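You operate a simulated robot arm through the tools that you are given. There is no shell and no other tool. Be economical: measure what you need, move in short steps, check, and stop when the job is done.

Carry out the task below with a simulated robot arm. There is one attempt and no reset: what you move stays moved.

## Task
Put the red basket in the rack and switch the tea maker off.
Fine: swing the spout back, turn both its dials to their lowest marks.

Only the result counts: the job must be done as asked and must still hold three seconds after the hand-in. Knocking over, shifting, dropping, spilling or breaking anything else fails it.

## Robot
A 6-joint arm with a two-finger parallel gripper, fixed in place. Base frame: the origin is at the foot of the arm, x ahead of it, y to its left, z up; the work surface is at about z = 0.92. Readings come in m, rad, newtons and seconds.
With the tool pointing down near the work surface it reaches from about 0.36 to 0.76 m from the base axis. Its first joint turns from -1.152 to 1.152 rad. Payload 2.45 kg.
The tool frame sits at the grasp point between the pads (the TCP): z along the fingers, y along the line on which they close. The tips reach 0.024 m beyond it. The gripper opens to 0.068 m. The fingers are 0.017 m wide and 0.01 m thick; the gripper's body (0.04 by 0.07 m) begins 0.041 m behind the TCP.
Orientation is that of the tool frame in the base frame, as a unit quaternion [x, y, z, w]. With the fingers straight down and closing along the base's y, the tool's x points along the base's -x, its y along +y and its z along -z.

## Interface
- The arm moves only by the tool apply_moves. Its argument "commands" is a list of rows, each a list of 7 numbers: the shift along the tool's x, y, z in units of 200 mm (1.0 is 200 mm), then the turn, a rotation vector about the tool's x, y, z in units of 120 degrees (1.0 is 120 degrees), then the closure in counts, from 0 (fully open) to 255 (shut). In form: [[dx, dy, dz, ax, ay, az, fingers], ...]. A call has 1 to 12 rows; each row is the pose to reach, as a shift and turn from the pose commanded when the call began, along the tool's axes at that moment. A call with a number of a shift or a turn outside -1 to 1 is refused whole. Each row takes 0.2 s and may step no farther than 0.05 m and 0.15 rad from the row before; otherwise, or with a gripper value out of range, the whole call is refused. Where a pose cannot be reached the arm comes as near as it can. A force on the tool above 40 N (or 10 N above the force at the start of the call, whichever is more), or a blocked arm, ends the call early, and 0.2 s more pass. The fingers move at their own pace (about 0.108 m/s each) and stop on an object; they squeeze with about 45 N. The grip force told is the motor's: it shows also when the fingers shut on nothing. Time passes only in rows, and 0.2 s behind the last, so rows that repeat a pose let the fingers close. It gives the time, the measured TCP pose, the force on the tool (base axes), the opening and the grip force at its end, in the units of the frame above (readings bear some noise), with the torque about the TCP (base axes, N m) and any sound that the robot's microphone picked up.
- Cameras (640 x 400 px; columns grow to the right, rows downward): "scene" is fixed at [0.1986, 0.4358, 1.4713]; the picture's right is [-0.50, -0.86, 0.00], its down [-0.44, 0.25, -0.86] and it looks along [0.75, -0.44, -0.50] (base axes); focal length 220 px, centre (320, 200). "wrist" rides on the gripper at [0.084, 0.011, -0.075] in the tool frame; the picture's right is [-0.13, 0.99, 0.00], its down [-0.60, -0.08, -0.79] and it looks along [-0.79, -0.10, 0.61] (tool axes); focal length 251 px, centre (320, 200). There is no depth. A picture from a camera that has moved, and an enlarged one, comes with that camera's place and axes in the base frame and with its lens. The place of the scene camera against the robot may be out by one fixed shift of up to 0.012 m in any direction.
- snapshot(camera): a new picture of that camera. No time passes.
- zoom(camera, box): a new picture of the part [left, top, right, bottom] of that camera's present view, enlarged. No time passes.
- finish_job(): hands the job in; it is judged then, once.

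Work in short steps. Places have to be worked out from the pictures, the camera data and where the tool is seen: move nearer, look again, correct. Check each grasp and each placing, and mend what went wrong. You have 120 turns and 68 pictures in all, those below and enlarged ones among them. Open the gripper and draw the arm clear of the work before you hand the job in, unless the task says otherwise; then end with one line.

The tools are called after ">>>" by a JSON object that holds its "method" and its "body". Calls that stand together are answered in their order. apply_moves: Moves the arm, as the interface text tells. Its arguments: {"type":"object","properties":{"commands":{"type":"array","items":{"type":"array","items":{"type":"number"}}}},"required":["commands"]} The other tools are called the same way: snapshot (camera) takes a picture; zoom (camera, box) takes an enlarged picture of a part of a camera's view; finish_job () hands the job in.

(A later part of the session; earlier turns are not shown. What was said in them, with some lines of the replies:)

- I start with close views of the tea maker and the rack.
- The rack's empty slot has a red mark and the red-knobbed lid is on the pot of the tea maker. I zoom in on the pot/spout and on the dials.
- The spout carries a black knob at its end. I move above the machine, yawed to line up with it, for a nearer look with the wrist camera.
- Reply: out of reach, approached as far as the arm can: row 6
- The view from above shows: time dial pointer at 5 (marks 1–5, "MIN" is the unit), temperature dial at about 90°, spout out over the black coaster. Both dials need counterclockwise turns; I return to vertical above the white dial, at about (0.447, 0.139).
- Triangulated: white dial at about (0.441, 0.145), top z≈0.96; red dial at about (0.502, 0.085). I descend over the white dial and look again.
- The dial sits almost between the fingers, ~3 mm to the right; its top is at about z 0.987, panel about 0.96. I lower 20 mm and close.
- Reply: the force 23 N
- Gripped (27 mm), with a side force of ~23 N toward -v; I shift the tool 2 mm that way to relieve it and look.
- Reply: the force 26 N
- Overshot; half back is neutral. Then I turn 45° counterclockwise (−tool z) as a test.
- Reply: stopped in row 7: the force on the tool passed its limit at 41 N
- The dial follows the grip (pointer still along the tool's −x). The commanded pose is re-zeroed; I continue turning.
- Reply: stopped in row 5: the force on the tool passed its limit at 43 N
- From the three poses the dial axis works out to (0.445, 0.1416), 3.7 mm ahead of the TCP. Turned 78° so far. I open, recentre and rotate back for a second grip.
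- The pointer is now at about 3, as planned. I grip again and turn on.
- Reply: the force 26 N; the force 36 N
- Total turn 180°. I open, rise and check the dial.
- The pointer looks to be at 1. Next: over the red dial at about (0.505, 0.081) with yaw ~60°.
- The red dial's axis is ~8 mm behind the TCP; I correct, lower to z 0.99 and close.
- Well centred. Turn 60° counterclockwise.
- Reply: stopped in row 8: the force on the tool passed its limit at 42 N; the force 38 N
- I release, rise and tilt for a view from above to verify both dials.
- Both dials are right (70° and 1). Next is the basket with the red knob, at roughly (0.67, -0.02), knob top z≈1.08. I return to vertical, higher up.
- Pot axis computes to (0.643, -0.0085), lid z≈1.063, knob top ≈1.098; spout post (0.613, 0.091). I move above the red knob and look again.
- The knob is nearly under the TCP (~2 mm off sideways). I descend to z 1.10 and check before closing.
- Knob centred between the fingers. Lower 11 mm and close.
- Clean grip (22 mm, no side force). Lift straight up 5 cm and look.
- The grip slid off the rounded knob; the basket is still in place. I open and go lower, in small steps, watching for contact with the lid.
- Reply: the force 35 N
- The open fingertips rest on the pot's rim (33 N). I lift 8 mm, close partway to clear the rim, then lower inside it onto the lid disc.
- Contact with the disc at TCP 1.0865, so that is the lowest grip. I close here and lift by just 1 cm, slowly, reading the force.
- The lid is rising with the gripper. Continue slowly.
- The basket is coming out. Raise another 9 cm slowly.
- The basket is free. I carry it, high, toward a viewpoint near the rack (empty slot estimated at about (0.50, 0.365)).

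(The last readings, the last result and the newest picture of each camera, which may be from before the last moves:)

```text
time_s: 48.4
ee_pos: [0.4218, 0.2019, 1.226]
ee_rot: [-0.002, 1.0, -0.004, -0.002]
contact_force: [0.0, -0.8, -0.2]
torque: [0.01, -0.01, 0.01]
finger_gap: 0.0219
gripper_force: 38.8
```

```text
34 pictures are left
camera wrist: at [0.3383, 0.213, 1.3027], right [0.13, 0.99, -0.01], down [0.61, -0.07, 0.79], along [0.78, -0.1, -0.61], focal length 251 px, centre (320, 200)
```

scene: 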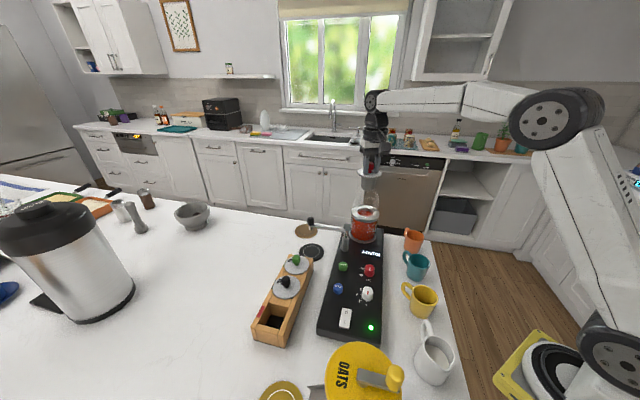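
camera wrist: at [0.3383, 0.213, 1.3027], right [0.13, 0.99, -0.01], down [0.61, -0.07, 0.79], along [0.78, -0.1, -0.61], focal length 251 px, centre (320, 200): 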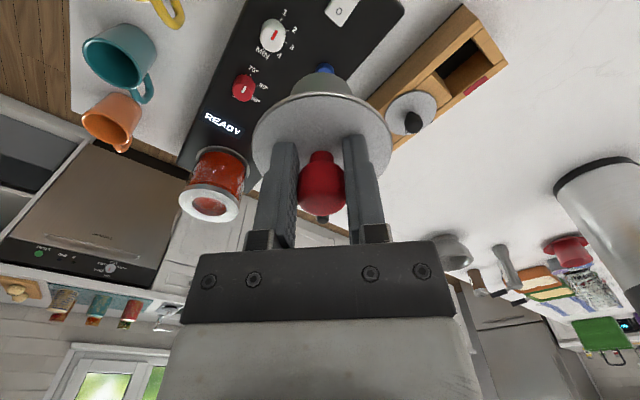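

>>> {"method": "zoom", "body": {"camera": "wrist", "box": [380, 0, 520, 150]}}

>>> {"method": "zoom", "body": {"camera": "scene", "box": [240, 240, 330, 350]}}

>>> {"method": "snapshot", "body": {"camera": "scene"}}

```text
2.67 times, centred on (450, 75) of wrist
camera zoom: at [0.3383, 0.213, 1.3027], right [0.13, 0.99, -0.01], down [0.61, -0.07, 0.79], along [0.78, -0.1, -0.61], focal length 670 px, centre (-27, 533)
```

zoom: 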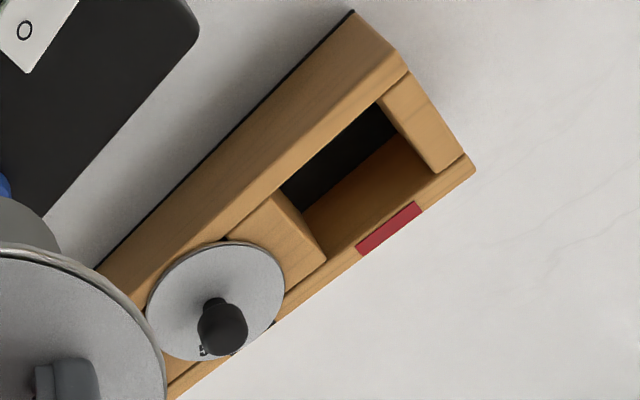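

```text
3.64 times, centred on (285, 295) of scene
camera zoom: at [0.1986, 0.4358, 1.4713], right [-0.5, -0.86, 0.0], down [-0.44, 0.25, -0.86], along [0.75, -0.44, -0.5], focal length 802 px, centre (447, -146)
```

zoom: 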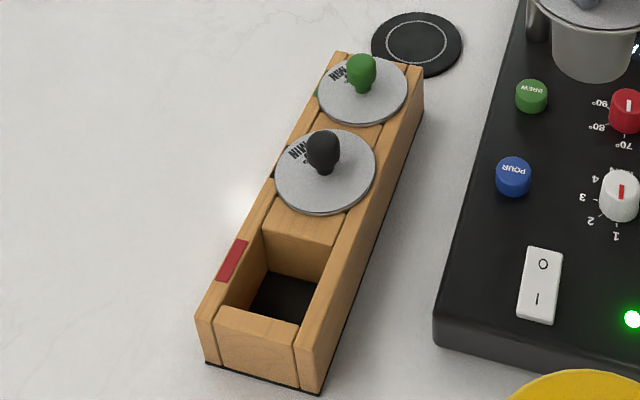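

```text
31 pictures are left
```

scene: 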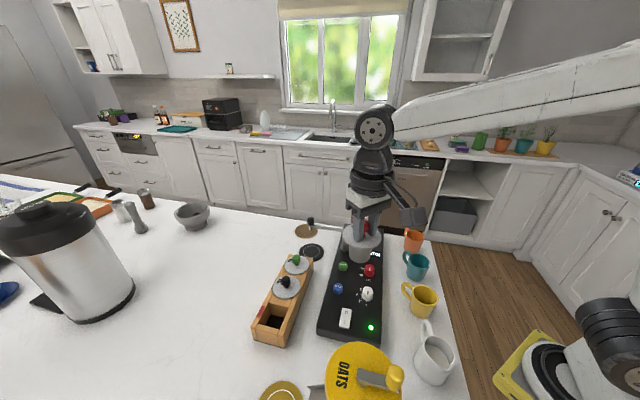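

Slot centre works out to (0.512, 0.375), rack top z≈0.966. I carry the basket to just above it, at z 1.12.

>>> {"method": "apply_moves", "body": {"commands": [[-0.056, 0.108, 0, 0, 0, 0, 255], [-0.112, 0.216, 0, 0, 0, 0, 255], [-0.168, 0.324, 0, 0, 0, 0, 255], [-0.225, 0.433, 0, 0, 0, 0, 255], [-0.281, 0.54, 0, 0, 0, 0, 255], [-0.337, 0.65, 0, 0, 0, 0, 255], [-0.393, 0.76, 0.1, 0, 0, 0, 255], [-0.453, 0.867, 0.2, 0, 0, 0, 255], [-0.453, 0.867, 0.35, 0, 0, 0, 255], [-0.453, 0.867, 0.53, 0, 0, 0, 255]]}}

>>> {"method": "snapshot", "body": {"camera": "wrist"}}

>>> {"method": "zoom", "body": {"camera": "scene", "box": [220, 200, 350, 360]}}

```text
time_s: 50.6
ee_pos: [0.51, 0.3733, 1.1198]
ee_rot: [-0.001, 1.0, -0.004, -0.002]
contact_force: [0.3, 0.5, -0.3]
torque: [-0.01, -0.01, -0.02]
finger_gap: 0.0222
gripper_force: 38.8
```

```text
30 pictures are left
camera wrist: at [0.4266, 0.3847, 1.1956], right [0.13, 0.99, -0.01], down [0.61, -0.07, 0.79], along [0.79, -0.1, -0.61], focal length 251 px, centre (320, 200)
```

wrist: 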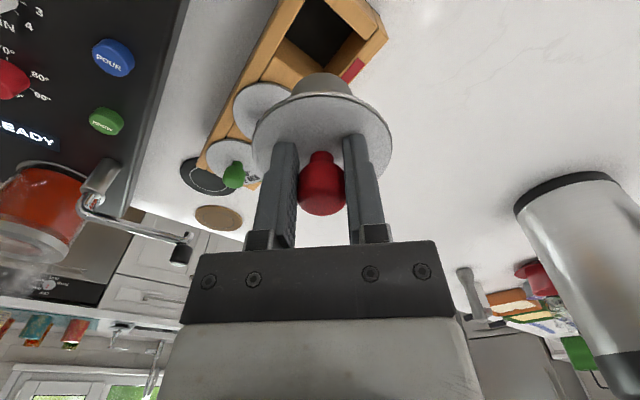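

```text
2.50 times, centred on (285, 280) of scene
camera zoom: at [0.1986, 0.4359, 1.4712], right [-0.5, -0.86, 0.0], down [-0.44, 0.25, -0.86], along [0.75, -0.44, -0.5], focal length 551 px, centre (408, 0)
```

zoom: 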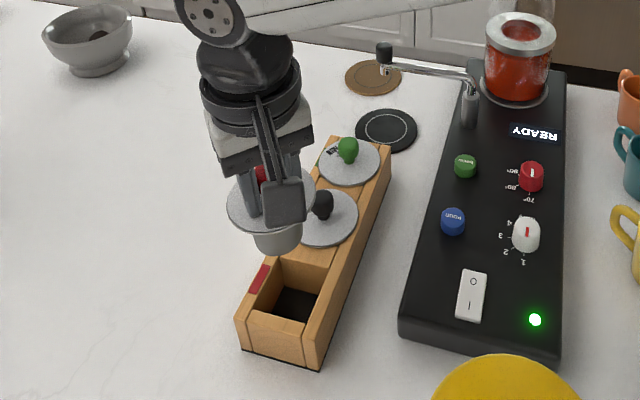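

>>> {"method": "zoom", "body": {"camera": "wrist", "box": [240, 0, 400, 100]}}

```text
4.00 times, centred on (320, 50) of wrist
camera zoom: at [0.4266, 0.3847, 1.1956], right [0.13, 0.99, -0.01], down [0.61, -0.07, 0.79], along [0.79, -0.1, -0.61], focal length 1006 px, centre (320, 800)
```

zoom: 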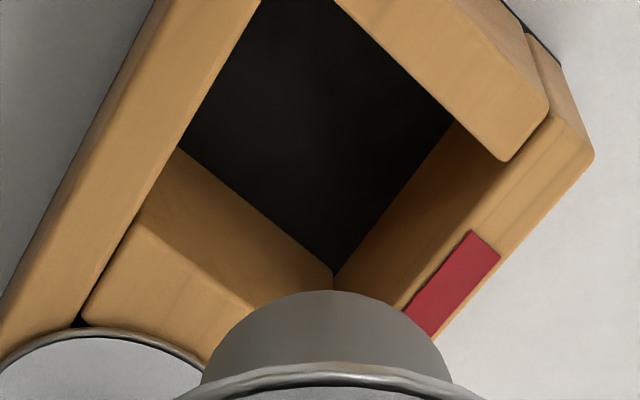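

Slot centre now refined to about (0.514, 0.373). I shift 4 mm ahead and lower, first to z≈1.02.

>>> {"method": "apply_moves", "body": {"commands": [[-0.02, 0, 0.08, 0, 0, 0, 255], [-0.02, 0, 0.16, 0, 0, 0, 255], [-0.02, 0, 0.22, 0, 0, 0, 255], [-0.02, 0, 0.28, 0, 0, 0, 255], [-0.02, 0, 0.34, 0, 0, 0, 255], [-0.02, 0, 0.4, 0, 0, 0, 255], [-0.02, 0, 0.45, 0, 0, 0, 255], [-0.02, 0, 0.5, 0, 0, 0, 255]]}}

>>> {"method": "zoom", "body": {"camera": "scene", "box": [220, 220, 340, 350]}}

>>> {"method": "snapshot", "body": {"camera": "wrist"}}

```text
time_s: 52.0
ee_pos: [0.5161, 0.3735, 1.0506]
ee_rot: [-0.003, 1.0, -0.001, 0.0]
contact_force: [-0.5, -0.7, 5.1]
torque: [0.08, 0.03, 0.01]
finger_gap: 0.022
gripper_force: 38.7
stopped in row 6: the force on the tool passed its limit at 52 N (the readings are from after the stop); the commanded pose is now the measured one
```

```text
3.08 times, centred on (280, 285) of scene
camera zoom: at [0.1985, 0.4358, 1.4713], right [-0.5, -0.86, 0.0], down [-0.44, 0.25, -0.86], along [0.75, -0.44, -0.5], focal length 678 px, centre (443, -62)
```

zoom: 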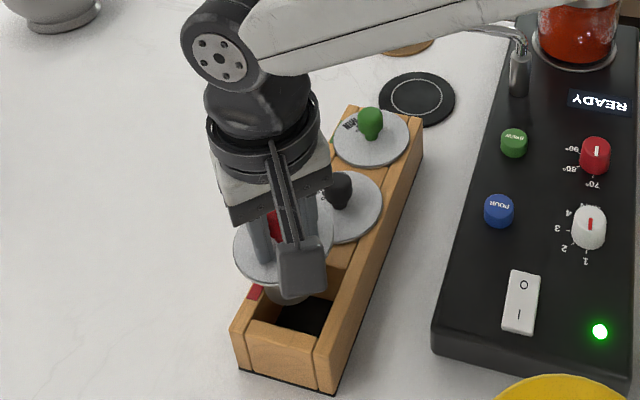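

```text
26 pictures are left
camera wrist: at [0.4323, 0.3848, 1.1263], right [0.13, 0.99, 0.0], down [0.6, -0.08, 0.79], along [0.79, -0.1, -0.61], focal length 251 px, centre (320, 200)
```

wrist: 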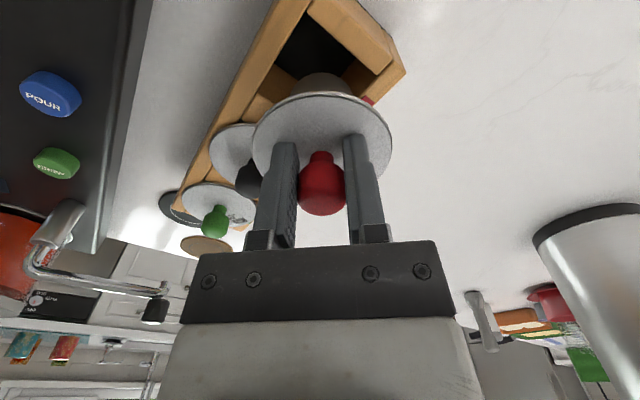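

The basket bottom met the slot's edge (about z 0.975). I raise 1 cm and zoom to find the offset.

>>> {"method": "apply_moves", "body": {"commands": [[0, 0, -0.03, 0, 0, 0, 255], [0, 0, -0.06, 0, 0, 0, 255]]}}

>>> {"method": "zoom", "body": {"camera": "scene", "box": [250, 280, 310, 350]}}

>>> {"method": "zoom", "body": {"camera": "wrist", "box": [240, 0, 420, 110]}}

```text
time_s: 52.6
ee_pos: [0.5165, 0.375, 1.063]
ee_rot: [0.0, 1.0, -0.002, -0.001]
contact_force: [-0.1, 0.0, -0.3]
torque: [-0.01, -0.02, 0.03]
finger_gap: 0.0219
gripper_force: 39.0
```

```text
5.71 times, centred on (280, 315) of scene
camera zoom: at [0.1986, 0.4358, 1.4713], right [-0.5, -0.86, 0.0], down [-0.44, 0.25, -0.86], along [0.75, -0.44, -0.5], focal length 1260 px, centre (549, -457)
```

zoom: 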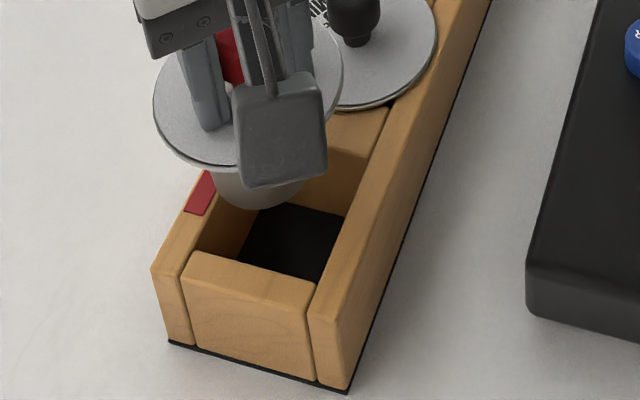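

```text
3.56 times, centred on (330, 55) of wrist
camera zoom: at [0.432, 0.3854, 1.1377], right [0.13, 0.99, 0.0], down [0.6, -0.07, 0.79], along [0.79, -0.1, -0.61], focal length 894 px, centre (284, 716)
```

zoom: 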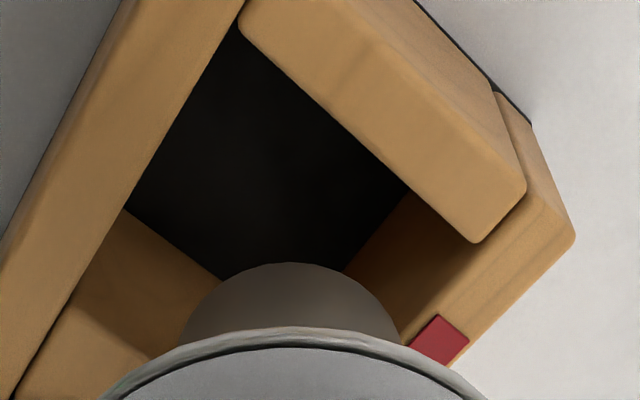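

From the scene view (same-camera comparison) the basket sits ~6–8 mm too far toward the red-marked rail; the wrist view says ~2 mm the same way. I shift 6 mm and lower gently.

>>> {"method": "apply_moves", "body": {"commands": [[0.015, -0.026, 0, 0, 0, 0, 255], [0.015, -0.026, 0.03, 0, 0, 0, 255], [0.015, -0.026, 0.06, 0, 0, 0, 255], [0.015, -0.026, 0.09, 0, 0, 0, 255], [0.015, -0.026, 0.12, 0, 0, 0, 255], [0.015, -0.026, 0.15, 0, 0, 0, 255]]}}

>>> {"method": "zoom", "body": {"camera": "scene", "box": [240, 260, 320, 350]}}

```text
time_s: 53.7
ee_pos: [0.5136, 0.3685, 1.051]
ee_rot: [-0.001, 1.0, 0.002, 0.005]
contact_force: [-1.1, -0.3, 5.7]
torque: [-0.23, 0.04, -0.07]
finger_gap: 0.0217
gripper_force: 38.3
stopped in row 5: the force on the tool passed its limit at 47 N (the readings are from after the stop); the commanded pose is now the measured one
```

```text
4.44 times, centred on (280, 305) of scene
camera zoom: at [0.1984, 0.4357, 1.4713], right [-0.5, -0.86, 0.0], down [-0.44, 0.25, -0.86], along [0.75, -0.44, -0.5], focal length 980 px, centre (498, -267)
```

zoom: 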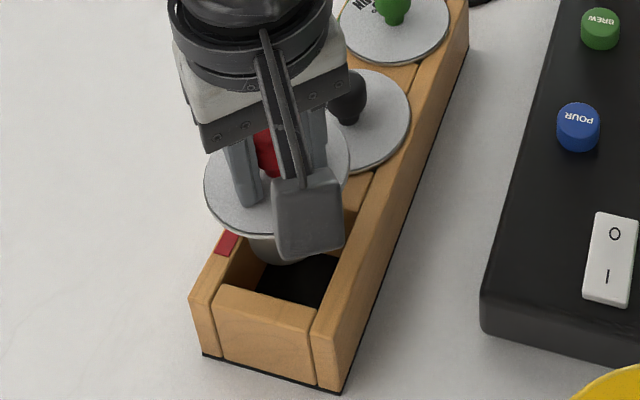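

Still on an edge. I zoom in strongly on the basket bottom relative to the slot.

>>> {"method": "zoom", "body": {"camera": "scene", "box": [258, 295, 302, 335]}}

>>> {"method": "zoom", "body": {"camera": "wrist", "box": [260, 0, 400, 110]}}

```text
10.00 times, centred on (280, 315) of scene
camera zoom: at [0.1984, 0.4357, 1.4713], right [-0.5, -0.86, 0.0], down [-0.44, 0.25, -0.86], along [0.75, -0.44, -0.5], focal length 2205 px, centre (720, -950)
```

zoom: 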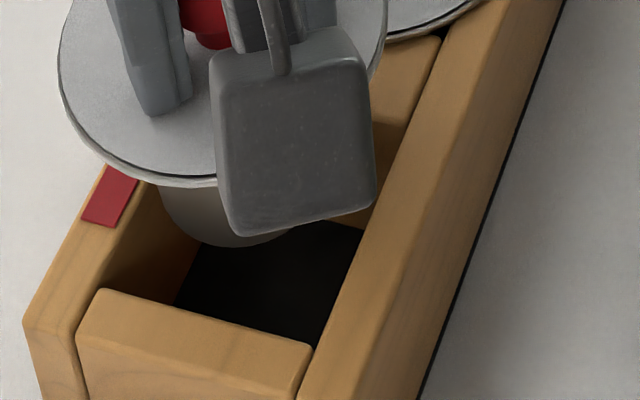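

```text
3.64 times, centred on (330, 55) of wrist
camera zoom: at [0.4284, 0.3807, 1.1251], right [0.13, 0.99, 0.0], down [0.6, -0.08, 0.8], along [0.79, -0.1, -0.6], focal length 914 px, centre (284, 727)
```

zoom: 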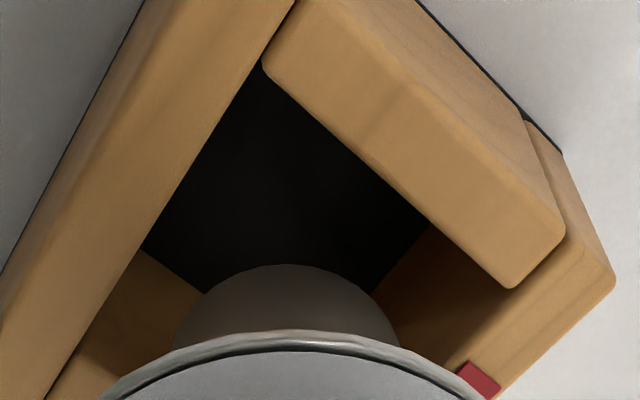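

Now clear: the body overlaps the spacer (far side) by ~6 mm; it must move ~11 mm along the slot toward the end block: target (0.503, 0.3725). Raise slightly, shift, lower.

>>> {"method": "apply_moves", "body": {"commands": [[0, 0, -0.03, 0, 0, 0, 255], [0.052, 0.02, -0.03, 0, 0, 0, 255], [0.052, 0.02, 0, 0, 0, 0, 255], [0.052, 0.02, 0.03, 0, 0, 0, 255], [0.052, 0.02, 0.06, 0, 0, 0, 255], [0.052, 0.02, 0.09, 0, 0, 0, 255], [0.052, 0.02, 0.12, 0, 0, 0, 255]]}}

```text
time_s: 55.3
ee_pos: [0.5027, 0.3756, 1.0243]
ee_rot: [-0.002, 1.0, 0.002, 0.004]
contact_force: [-0.2, -0.7, -0.1]
torque: [0.02, 0.04, 0.0]
finger_gap: 0.0222
gripper_force: 38.6
```

It is entering the slot without force. Continue down until the lid seats.

>>> {"method": "apply_moves", "body": {"commands": [[0, 0, 0.03, 0, 0, 0, 255], [0, 0, 0.06, 0, 0, 0, 255], [0, 0, 0.08, 0, 0, 0, 255], [0, 0, 0.1, 0, 0, 0, 255]]}}

>>> {"method": "zoom", "body": {"camera": "scene", "box": [240, 250, 320, 350]}}

```text
time_s: 56.3
ee_pos: [0.5024, 0.3743, 1.0053]
ee_rot: [-0.001, 1.0, 0.001, 0.004]
contact_force: [2.3, -0.8, 1.0]
torque: [-0.01, -0.05, -0.01]
finger_gap: 0.0218
gripper_force: 38.4
```

```text
4.00 times, centred on (280, 300) of scene
camera zoom: at [0.1986, 0.4358, 1.4713], right [-0.5, -0.86, 0.0], down [-0.44, 0.25, -0.86], along [0.75, -0.44, -0.5], focal length 882 px, centre (480, -200)
```

zoom: 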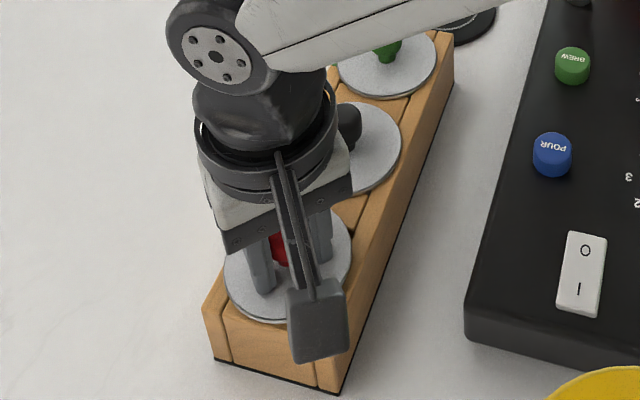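

>>> {"method": "apply_moves", "body": {"commands": [[0, 0, 0.015, 0, 0, 0, 255], [0, 0, 0.03, 0, 0, 0, 255]]}}

```text
time_s: 56.9
ee_pos: [0.5033, 0.3756, 1.0009]
ee_rot: [0.0, 1.0, 0.001, 0.004]
contact_force: [0.8, -6.0, 18.9]
torque: [-0.39, 0.44, 0.02]
finger_gap: 0.0222
gripper_force: 38.6
```

Seated (19 N at z 1.001). I open and rise.

>>> {"method": "apply_moves", "body": {"commands": [[0, 0, -0.02, 0, 0, 0, 255], [0, 0, -0.02, 0, 0, 0, 100], [0, 0, -0.02, 0, 0, 0, 60], [0, 0, -0.02, 0, 0, 0, 60], [0, 0, -0.12, 0, 0, 0, 60], [0, 0, -0.25, 0, 0, 0, 60], [0, 0, -0.45, 0, 0, 0, 60], [0, 0, -0.65, 0, 0, 0, 60]]}}

>>> {"method": "zoom", "body": {"camera": "scene", "box": [240, 240, 390, 350]}}

```text
time_s: 58.7
ee_pos: [0.5036, 0.3737, 1.1266]
ee_rot: [-0.001, 1.0, 0.001, 0.004]
contact_force: [-0.6, -0.4, -0.2]
torque: [-0.02, 0.01, 0.01]
finger_gap: 0.0518
gripper_force: 0.0
```

```text
3.64 times, centred on (315, 295) of scene
camera zoom: at [0.1986, 0.4358, 1.4713], right [-0.5, -0.86, 0.0], down [-0.44, 0.25, -0.86], along [0.75, -0.44, -0.5], focal length 802 px, centre (338, -146)
```

zoom: 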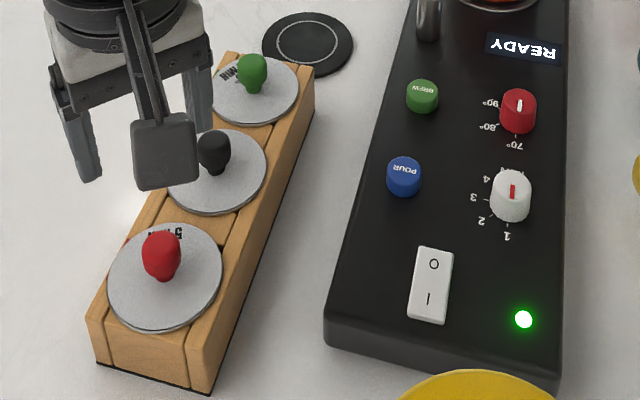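

The red basket sits properly in its slot. Next the rocker: "O" end estimated at about (0.436, 0.214). I move above it with closed fingers and look.

>>> {"method": "apply_moves", "body": {"commands": [[0.067, -0.16, 0, 0, 0, 0.07, 255], [0.133, -0.32, 0, 0, 0, 0.14, 255], [0.2, -0.48, 0, 0, 0, 0.21, 255], [0.267, -0.64, 0, 0, 0, 0.28, 255], [0.333, -0.8, 0, 0, 0, 0.342, 255], [0.333, -0.8, 0.2, 0, 0, 0.342, 255], [0.333, -0.8, 0.33, 0, 0, 0.342, 255]]}}

>>> {"method": "snapshot", "body": {"camera": "wrist"}}

```text
time_s: 60.3
ee_pos: [0.4369, 0.2132, 1.0617]
ee_rot: [0.351, 0.937, 0.002, 0.003]
contact_force: [0.6, -0.7, 0.2]
torque: [-0.01, -0.03, 0.02]
finger_gap: 0.0
gripper_force: 23.6
```

```text
18 pictures are left
camera wrist: at [0.3804, 0.2757, 1.1373], right [0.75, 0.66, 0.01], down [0.4, -0.46, 0.8], along [0.53, -0.59, -0.61], focal length 251 px, centre (320, 200)
```

wrist: 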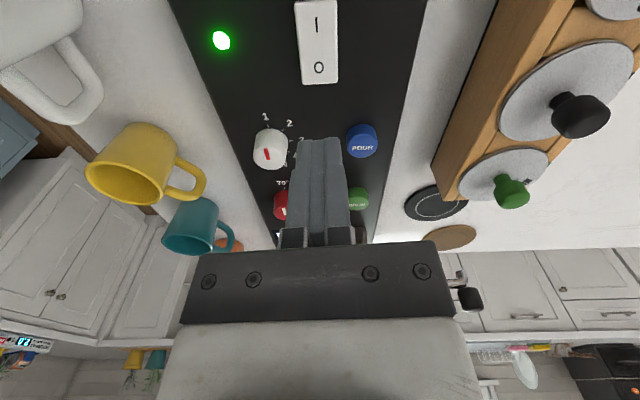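

The O label is ~6 mm behind the TCP. I shift 5 mm back and press down in small steps.

>>> {"method": "apply_moves", "body": {"commands": [[0.025, 0, 0.15, 0, 0, 0, 255], [0.025, 0, 0.28, 0, 0, 0, 255], [0.025, 0, 0.31, 0, 0, 0, 255], [0.025, 0, 0.33, 0, 0, 0, 255], [0.025, 0, 0.35, 0, 0, 0, 255]]}}

>>> {"method": "zoom", "body": {"camera": "scene", "box": [310, 270, 400, 345]}}

```text
time_s: 61.6
ee_pos: [0.4338, 0.2167, 0.9959]
ee_rot: [0.35, 0.937, 0.005, 0.004]
contact_force: [-1.3, -2.8, 5.1]
torque: [-0.03, 0.08, 0.05]
finger_gap: 0.0
gripper_force: 23.9
heard: click
stopped in row 5: the force on the tool passed its limit at 42 N (the readings are from after the stop); the commanded pose is now the measured one
```

```text
5.33 times, centred on (355, 308) of scene
camera zoom: at [0.1984, 0.4357, 1.4713], right [-0.5, -0.86, 0.0], down [-0.44, 0.25, -0.86], along [0.75, -0.44, -0.5], focal length 1176 px, centre (133, -373)
```

zoom: 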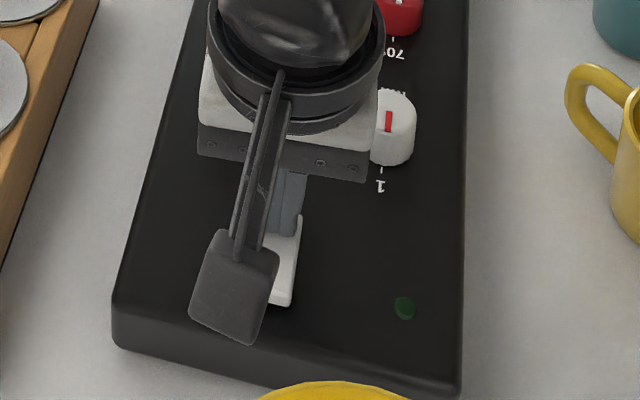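

Click heard and the LED is off. Now the spout: I rise and move to its near side, high, for a close look.

>>> {"method": "apply_moves", "body": {"commands": [[0, 0, -0.2, 0, 0, 0, 255], [0, 0, -0.4, 0, 0, 0, 255], [0, 0, -0.62, 0, 0, 0, 255], [-0.16, 0.1, -0.62, 0, 0, 0, 255], [-0.32, 0.2, -0.62, 0, 0, 0, 255], [-0.48, 0.3, -0.62, 0, 0, 0, 255], [-0.64, 0.4, -0.62, 0, 0, 0, 255], [-0.78, 0.5, -0.62, 0, 0, 0, 255], [-0.94, 0.58, -0.62, 0, 0, 0, 255]]}}

>>> {"method": "snapshot", "body": {"camera": "wrist"}}

```text
time_s: 63.6
ee_pos: [0.6531, 0.1805, 1.1242]
ee_rot: [0.35, 0.937, 0.004, 0.004]
contact_force: [0.8, -0.2, 1.2]
torque: [-0.04, 0.0, 0.0]
finger_gap: 0.0001
gripper_force: 23.8
```

```text
16 pictures are left
camera wrist: at [0.596, 0.2438, 1.1993], right [0.75, 0.66, 0.01], down [0.4, -0.46, 0.8], along [0.53, -0.59, -0.61], focal length 251 px, centre (320, 200)
```

wrist: 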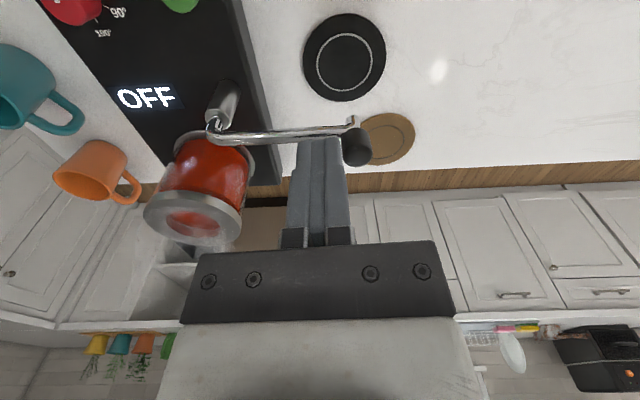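

The display now says OFF. The tube is ~37 mm ahead of the fingers; I lower to z 1.045 behind it and push gently forward (+u) to feel whether it swings that way.

>>> {"method": "apply_moves", "body": {"commands": [[0, 0, 0.2, 0, 0, 0, 255], [0, 0, 0.395, 0, 0, 0, 255], [-0.05, 0, 0.395, 0, 0, 0, 255], [-0.09, 0, 0.395, 0, 0, 0, 255], [-0.12, 0, 0.395, 0, 0, 0, 255], [-0.15, 0, 0.395, 0, 0, 0, 255], [-0.18, 0, 0.395, 0, 0, 0, 255]]}}

>>> {"method": "snapshot", "body": {"camera": "wrist"}}

```text
time_s: 65.2
ee_pos: [0.6801, 0.159, 1.044]
ee_rot: [0.35, 0.937, 0.004, 0.005]
contact_force: [-0.1, 0.4, 1.0]
torque: [0.0, 0.02, 0.02]
finger_gap: 0.0
gripper_force: 23.4
```

```text
15 pictures are left
camera wrist: at [0.6218, 0.2218, 1.1187], right [0.75, 0.66, 0.01], down [0.4, -0.46, 0.8], along [0.53, -0.59, -0.61], focal length 251 px, centre (320, 200)
```

wrist: 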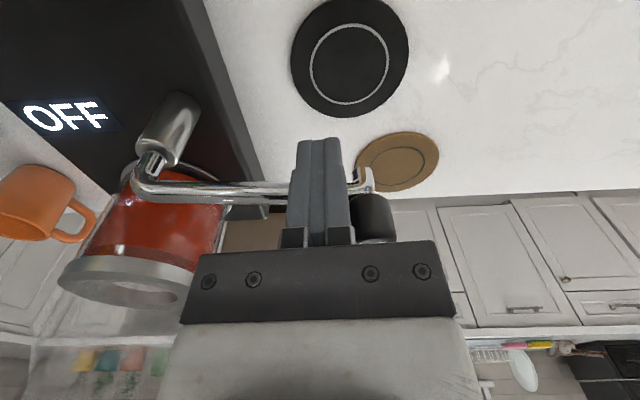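

>>> {"method": "apply_moves", "body": {"commands": [[-0.03, 0, 0, 0, 0, 0, 255], [-0.06, 0, 0, 0, 0, 0, 255], [-0.09, 0, 0, 0, 0, 0, 255], [-0.12, 0, 0, 0, 0, 0, 255]]}}

>>> {"method": "zoom", "body": {"camera": "scene", "box": [280, 190, 400, 270]}}

```text
time_s: 66.2
ee_pos: [0.6964, 0.1424, 1.0423]
ee_rot: [0.351, 0.936, 0.003, 0.004]
contact_force: [-0.6, -0.1, 0.3]
torque: [0.02, -0.01, -0.01]
finger_gap: 0.0004
gripper_force: 23.7
```

```text
5.00 times, centred on (340, 230) of scene
camera zoom: at [0.1986, 0.4358, 1.4713], right [-0.5, -0.86, 0.0], down [-0.44, 0.25, -0.86], along [0.75, -0.44, -0.5], focal length 1102 px, centre (220, 50)
```

zoom: 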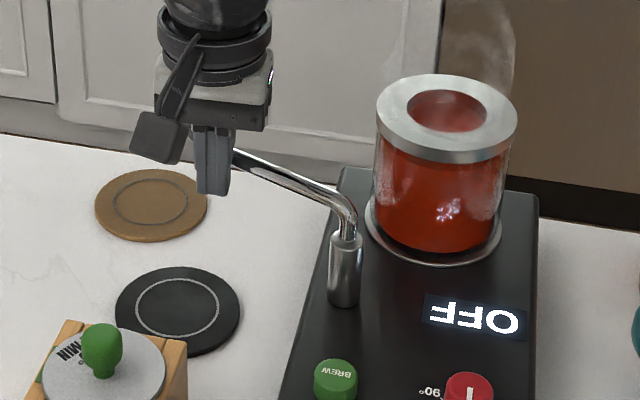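

The spout swings freely that way (~27° so far). I follow its arc about the post in steps, watching for the stop.

>>> {"method": "apply_moves", "body": {"commands": [[-0.0675, -0.029, 0, 0, 0, 0, 255], [-0.133, -0.0675, 0, 0, 0, 0, 255], [-0.192, -0.116, 0, 0, 0, 0, 255], [-0.2425, -0.173, 0, 0, 0, 0, 255]]}}

>>> {"method": "zoom", "body": {"camera": "scene", "box": [280, 190, 400, 270]}}

```text
time_s: 67.2
ee_pos: [0.7117, 0.0845, 1.0417]
ee_rot: [0.35, 0.937, 0.003, 0.005]
contact_force: [-0.1, 0.5, 0.3]
torque: [0.03, -0.03, -0.01]
finger_gap: 0.0
gripper_force: 24.0
```

```text
5.00 times, centred on (340, 230) of scene
camera zoom: at [0.1986, 0.4358, 1.4713], right [-0.5, -0.86, 0.0], down [-0.44, 0.25, -0.86], along [0.75, -0.44, -0.5], focal length 1102 px, centre (220, 50)
```

zoom: 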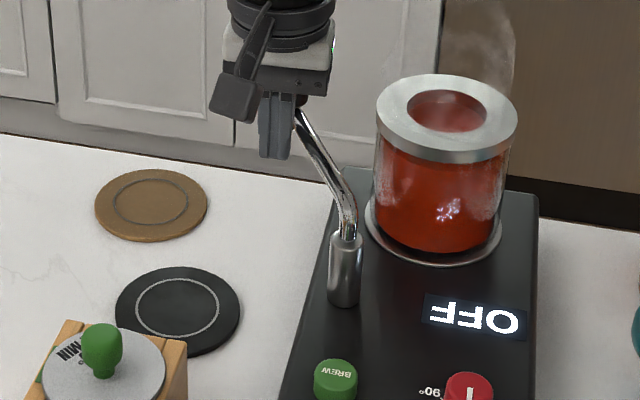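

>>> {"method": "apply_moves", "body": {"commands": [[-0.04, -0.065, 0, 0, 0, 0, 255], [-0.068, -0.126, 0, 0, 0, 0, 255]]}}

>>> {"method": "zoom", "body": {"camera": "scene", "box": [300, 180, 400, 260]}}

>>> {"method": "snapshot", "body": {"camera": "wrist"}}

```text
time_s: 68.0
ee_pos: [0.7056, 0.0662, 1.0448]
ee_rot: [0.345, 0.938, 0.012, 0.008]
contact_force: [7.7, 9.3, -2.8]
torque: [0.12, -0.03, 0.08]
finger_gap: 0.0
gripper_force: 23.5
stopped in row 2: the force on the tool passed its limit at 42 N (the readings are from after the stop); the commanded pose is now the measured one
```

```text
5.00 times, centred on (350, 220) of scene
camera zoom: at [0.1989, 0.4361, 1.4711], right [-0.5, -0.86, 0.0], down [-0.44, 0.25, -0.86], along [0.75, -0.44, -0.5], focal length 1102 px, centre (170, 100)
```

zoom: 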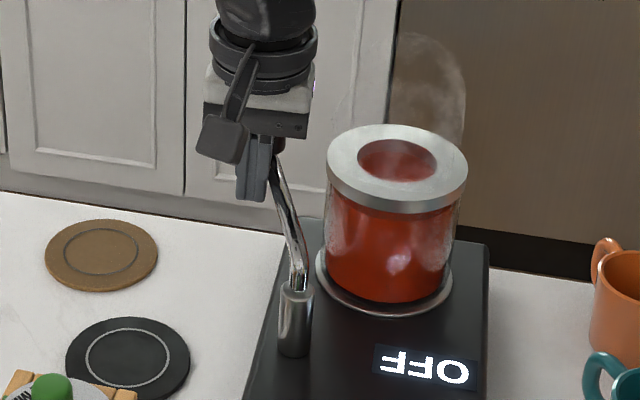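

```text
11 pictures are left
camera wrist: at [0.6474, 0.1272, 1.1198], right [0.74, 0.67, 0.03], down [0.39, -0.46, 0.8], along [0.55, -0.58, -0.6], focal length 251 px, centre (320, 200)
```

wrist: 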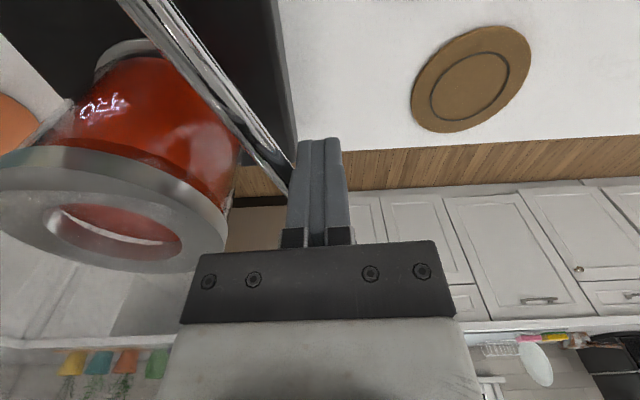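

The spout reached a firm stop, parked back alongside the pot without touching it. I back the fingers off sideways, rise and check that it stays.

>>> {"method": "apply_moves", "body": {"commands": [[0, 0.08, 0, 0, 0, 0, 255], [0, 0.2, 0, 0, 0, 0, 255], [0, 0.2, -0.2, 0, 0, 0, 255], [0, 0.2, -0.4, 0, 0, 0, 255], [0, 0.2, -0.6, 0, 0, 0, 255], [0.15, 0.2, -0.8, 0, 0, 0, 255], [0.35, 0.2, -0.85, 0, 0, 0, 255], [0.55, 0.2, -0.85, 0, 0, 0, 255]]}}

>>> {"method": "snapshot", "body": {"camera": "wrist"}}

>>> {"method": "zoom", "body": {"camera": "scene", "box": [240, 180, 400, 350]}}

```text
time_s: 69.8
ee_pos: [0.642, 0.1642, 1.2155]
ee_rot: [0.346, 0.938, 0.01, 0.007]
contact_force: [-0.6, -0.9, -0.4]
torque: [-0.02, 0.03, -0.01]
finger_gap: 0.0001
gripper_force: 23.2
```

```text
10 pictures are left
camera wrist: at [0.5843, 0.2248, 1.2912], right [0.74, 0.67, 0.03], down [0.39, -0.46, 0.8], along [0.54, -0.58, -0.6], focal length 251 px, centre (320, 200)
```

wrist: 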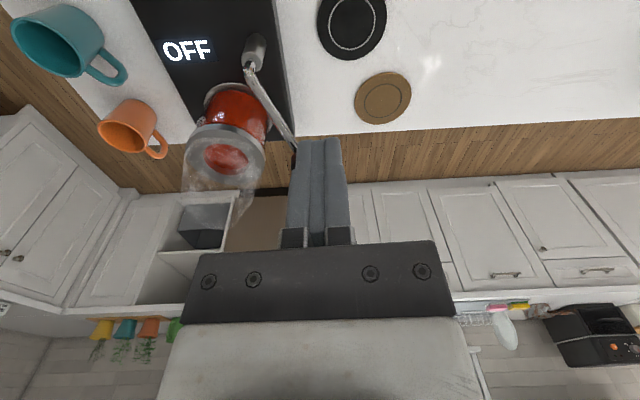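

```text
2.35 times, centred on (320, 265) of scene
camera zoom: at [0.1986, 0.4358, 1.4713], right [-0.5, -0.86, 0.0], down [-0.44, 0.25, -0.86], along [0.75, -0.44, -0.5], focal length 519 px, centre (320, 47)
```

zoom: 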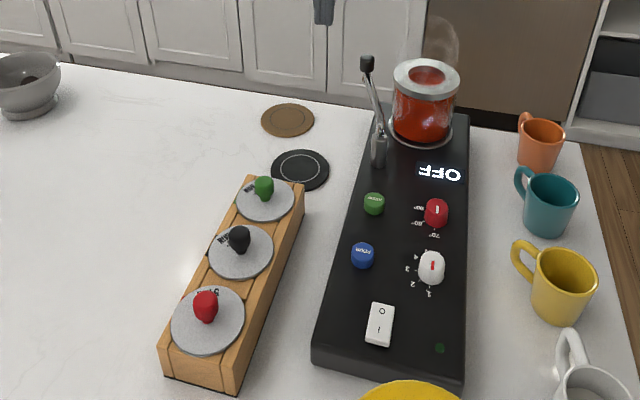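

All items are as required: basket in rack, OFF, dials at 1 and 70°, spout back at its stop, nothing else displaced. I open the gripper and withdraw upward.

>>> {"method": "apply_moves", "body": {"commands": [[0.1, 0, -0.15, 0, 0, 0, 0], [0.25, 0, -0.3, 0, 0, 0, 0], [0.4, 0, -0.45, 0, 0, 0, 0], [0.55, 0, -0.6, 0, 0, 0, 0], [0.7, 0, -0.7, 0, 0, 0, 0], [0.7, 0, -0.7, 0, 0, 0, 0]]}}

>>> {"method": "snapshot", "body": {"camera": "scene"}}

>>> {"method": "zoom", "body": {"camera": "scene", "box": [310, 190, 400, 345]}}

```text
time_s: 71.2
ee_pos: [0.532, 0.2514, 1.3553]
ee_rot: [0.347, 0.938, 0.01, 0.008]
contact_force: [1.2, 0.3, 0.9]
torque: [-0.03, 0.02, 0.01]
finger_gap: 0.0681
gripper_force: 0.1
```

```text
8 pictures are left
```

scene: 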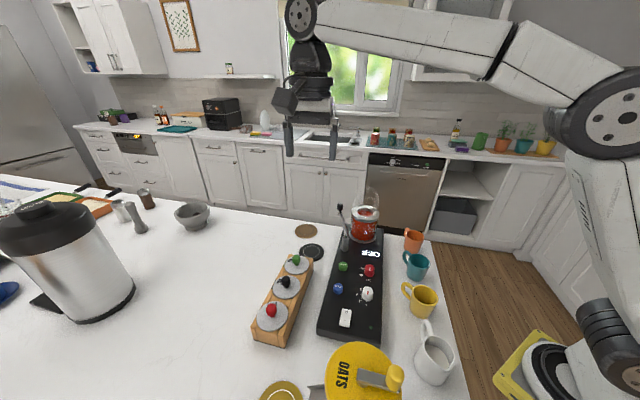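

```text
2.58 times, centred on (355, 268) of scene
camera zoom: at [0.1985, 0.4358, 1.4713], right [-0.5, -0.86, 0.0], down [-0.44, 0.25, -0.86], along [0.75, -0.44, -0.5], focal length 569 px, centre (230, 26)
```

zoom: 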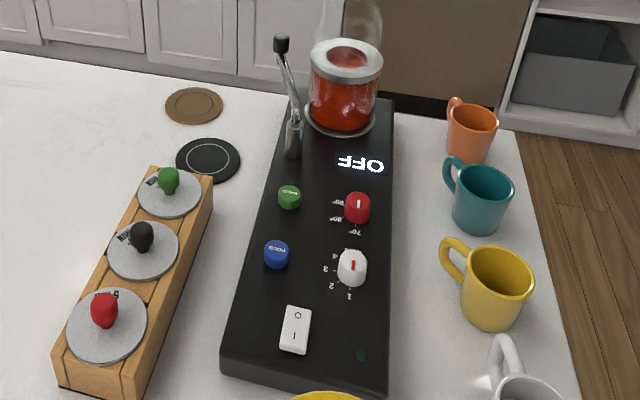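

Everything holds and the arm is clear, so I hand the job in.

>>> {"method": "finish_job", "body": {}}

```text
The job is handed in.
```

The red basket is in the rack's red-marked slot, the tea maker is off (display reads OFF), the dials are at 1 and 70°, and the spout is back alongside the pot; nothing marked the spout's rest position, so I swung it until it hit a firm stop.
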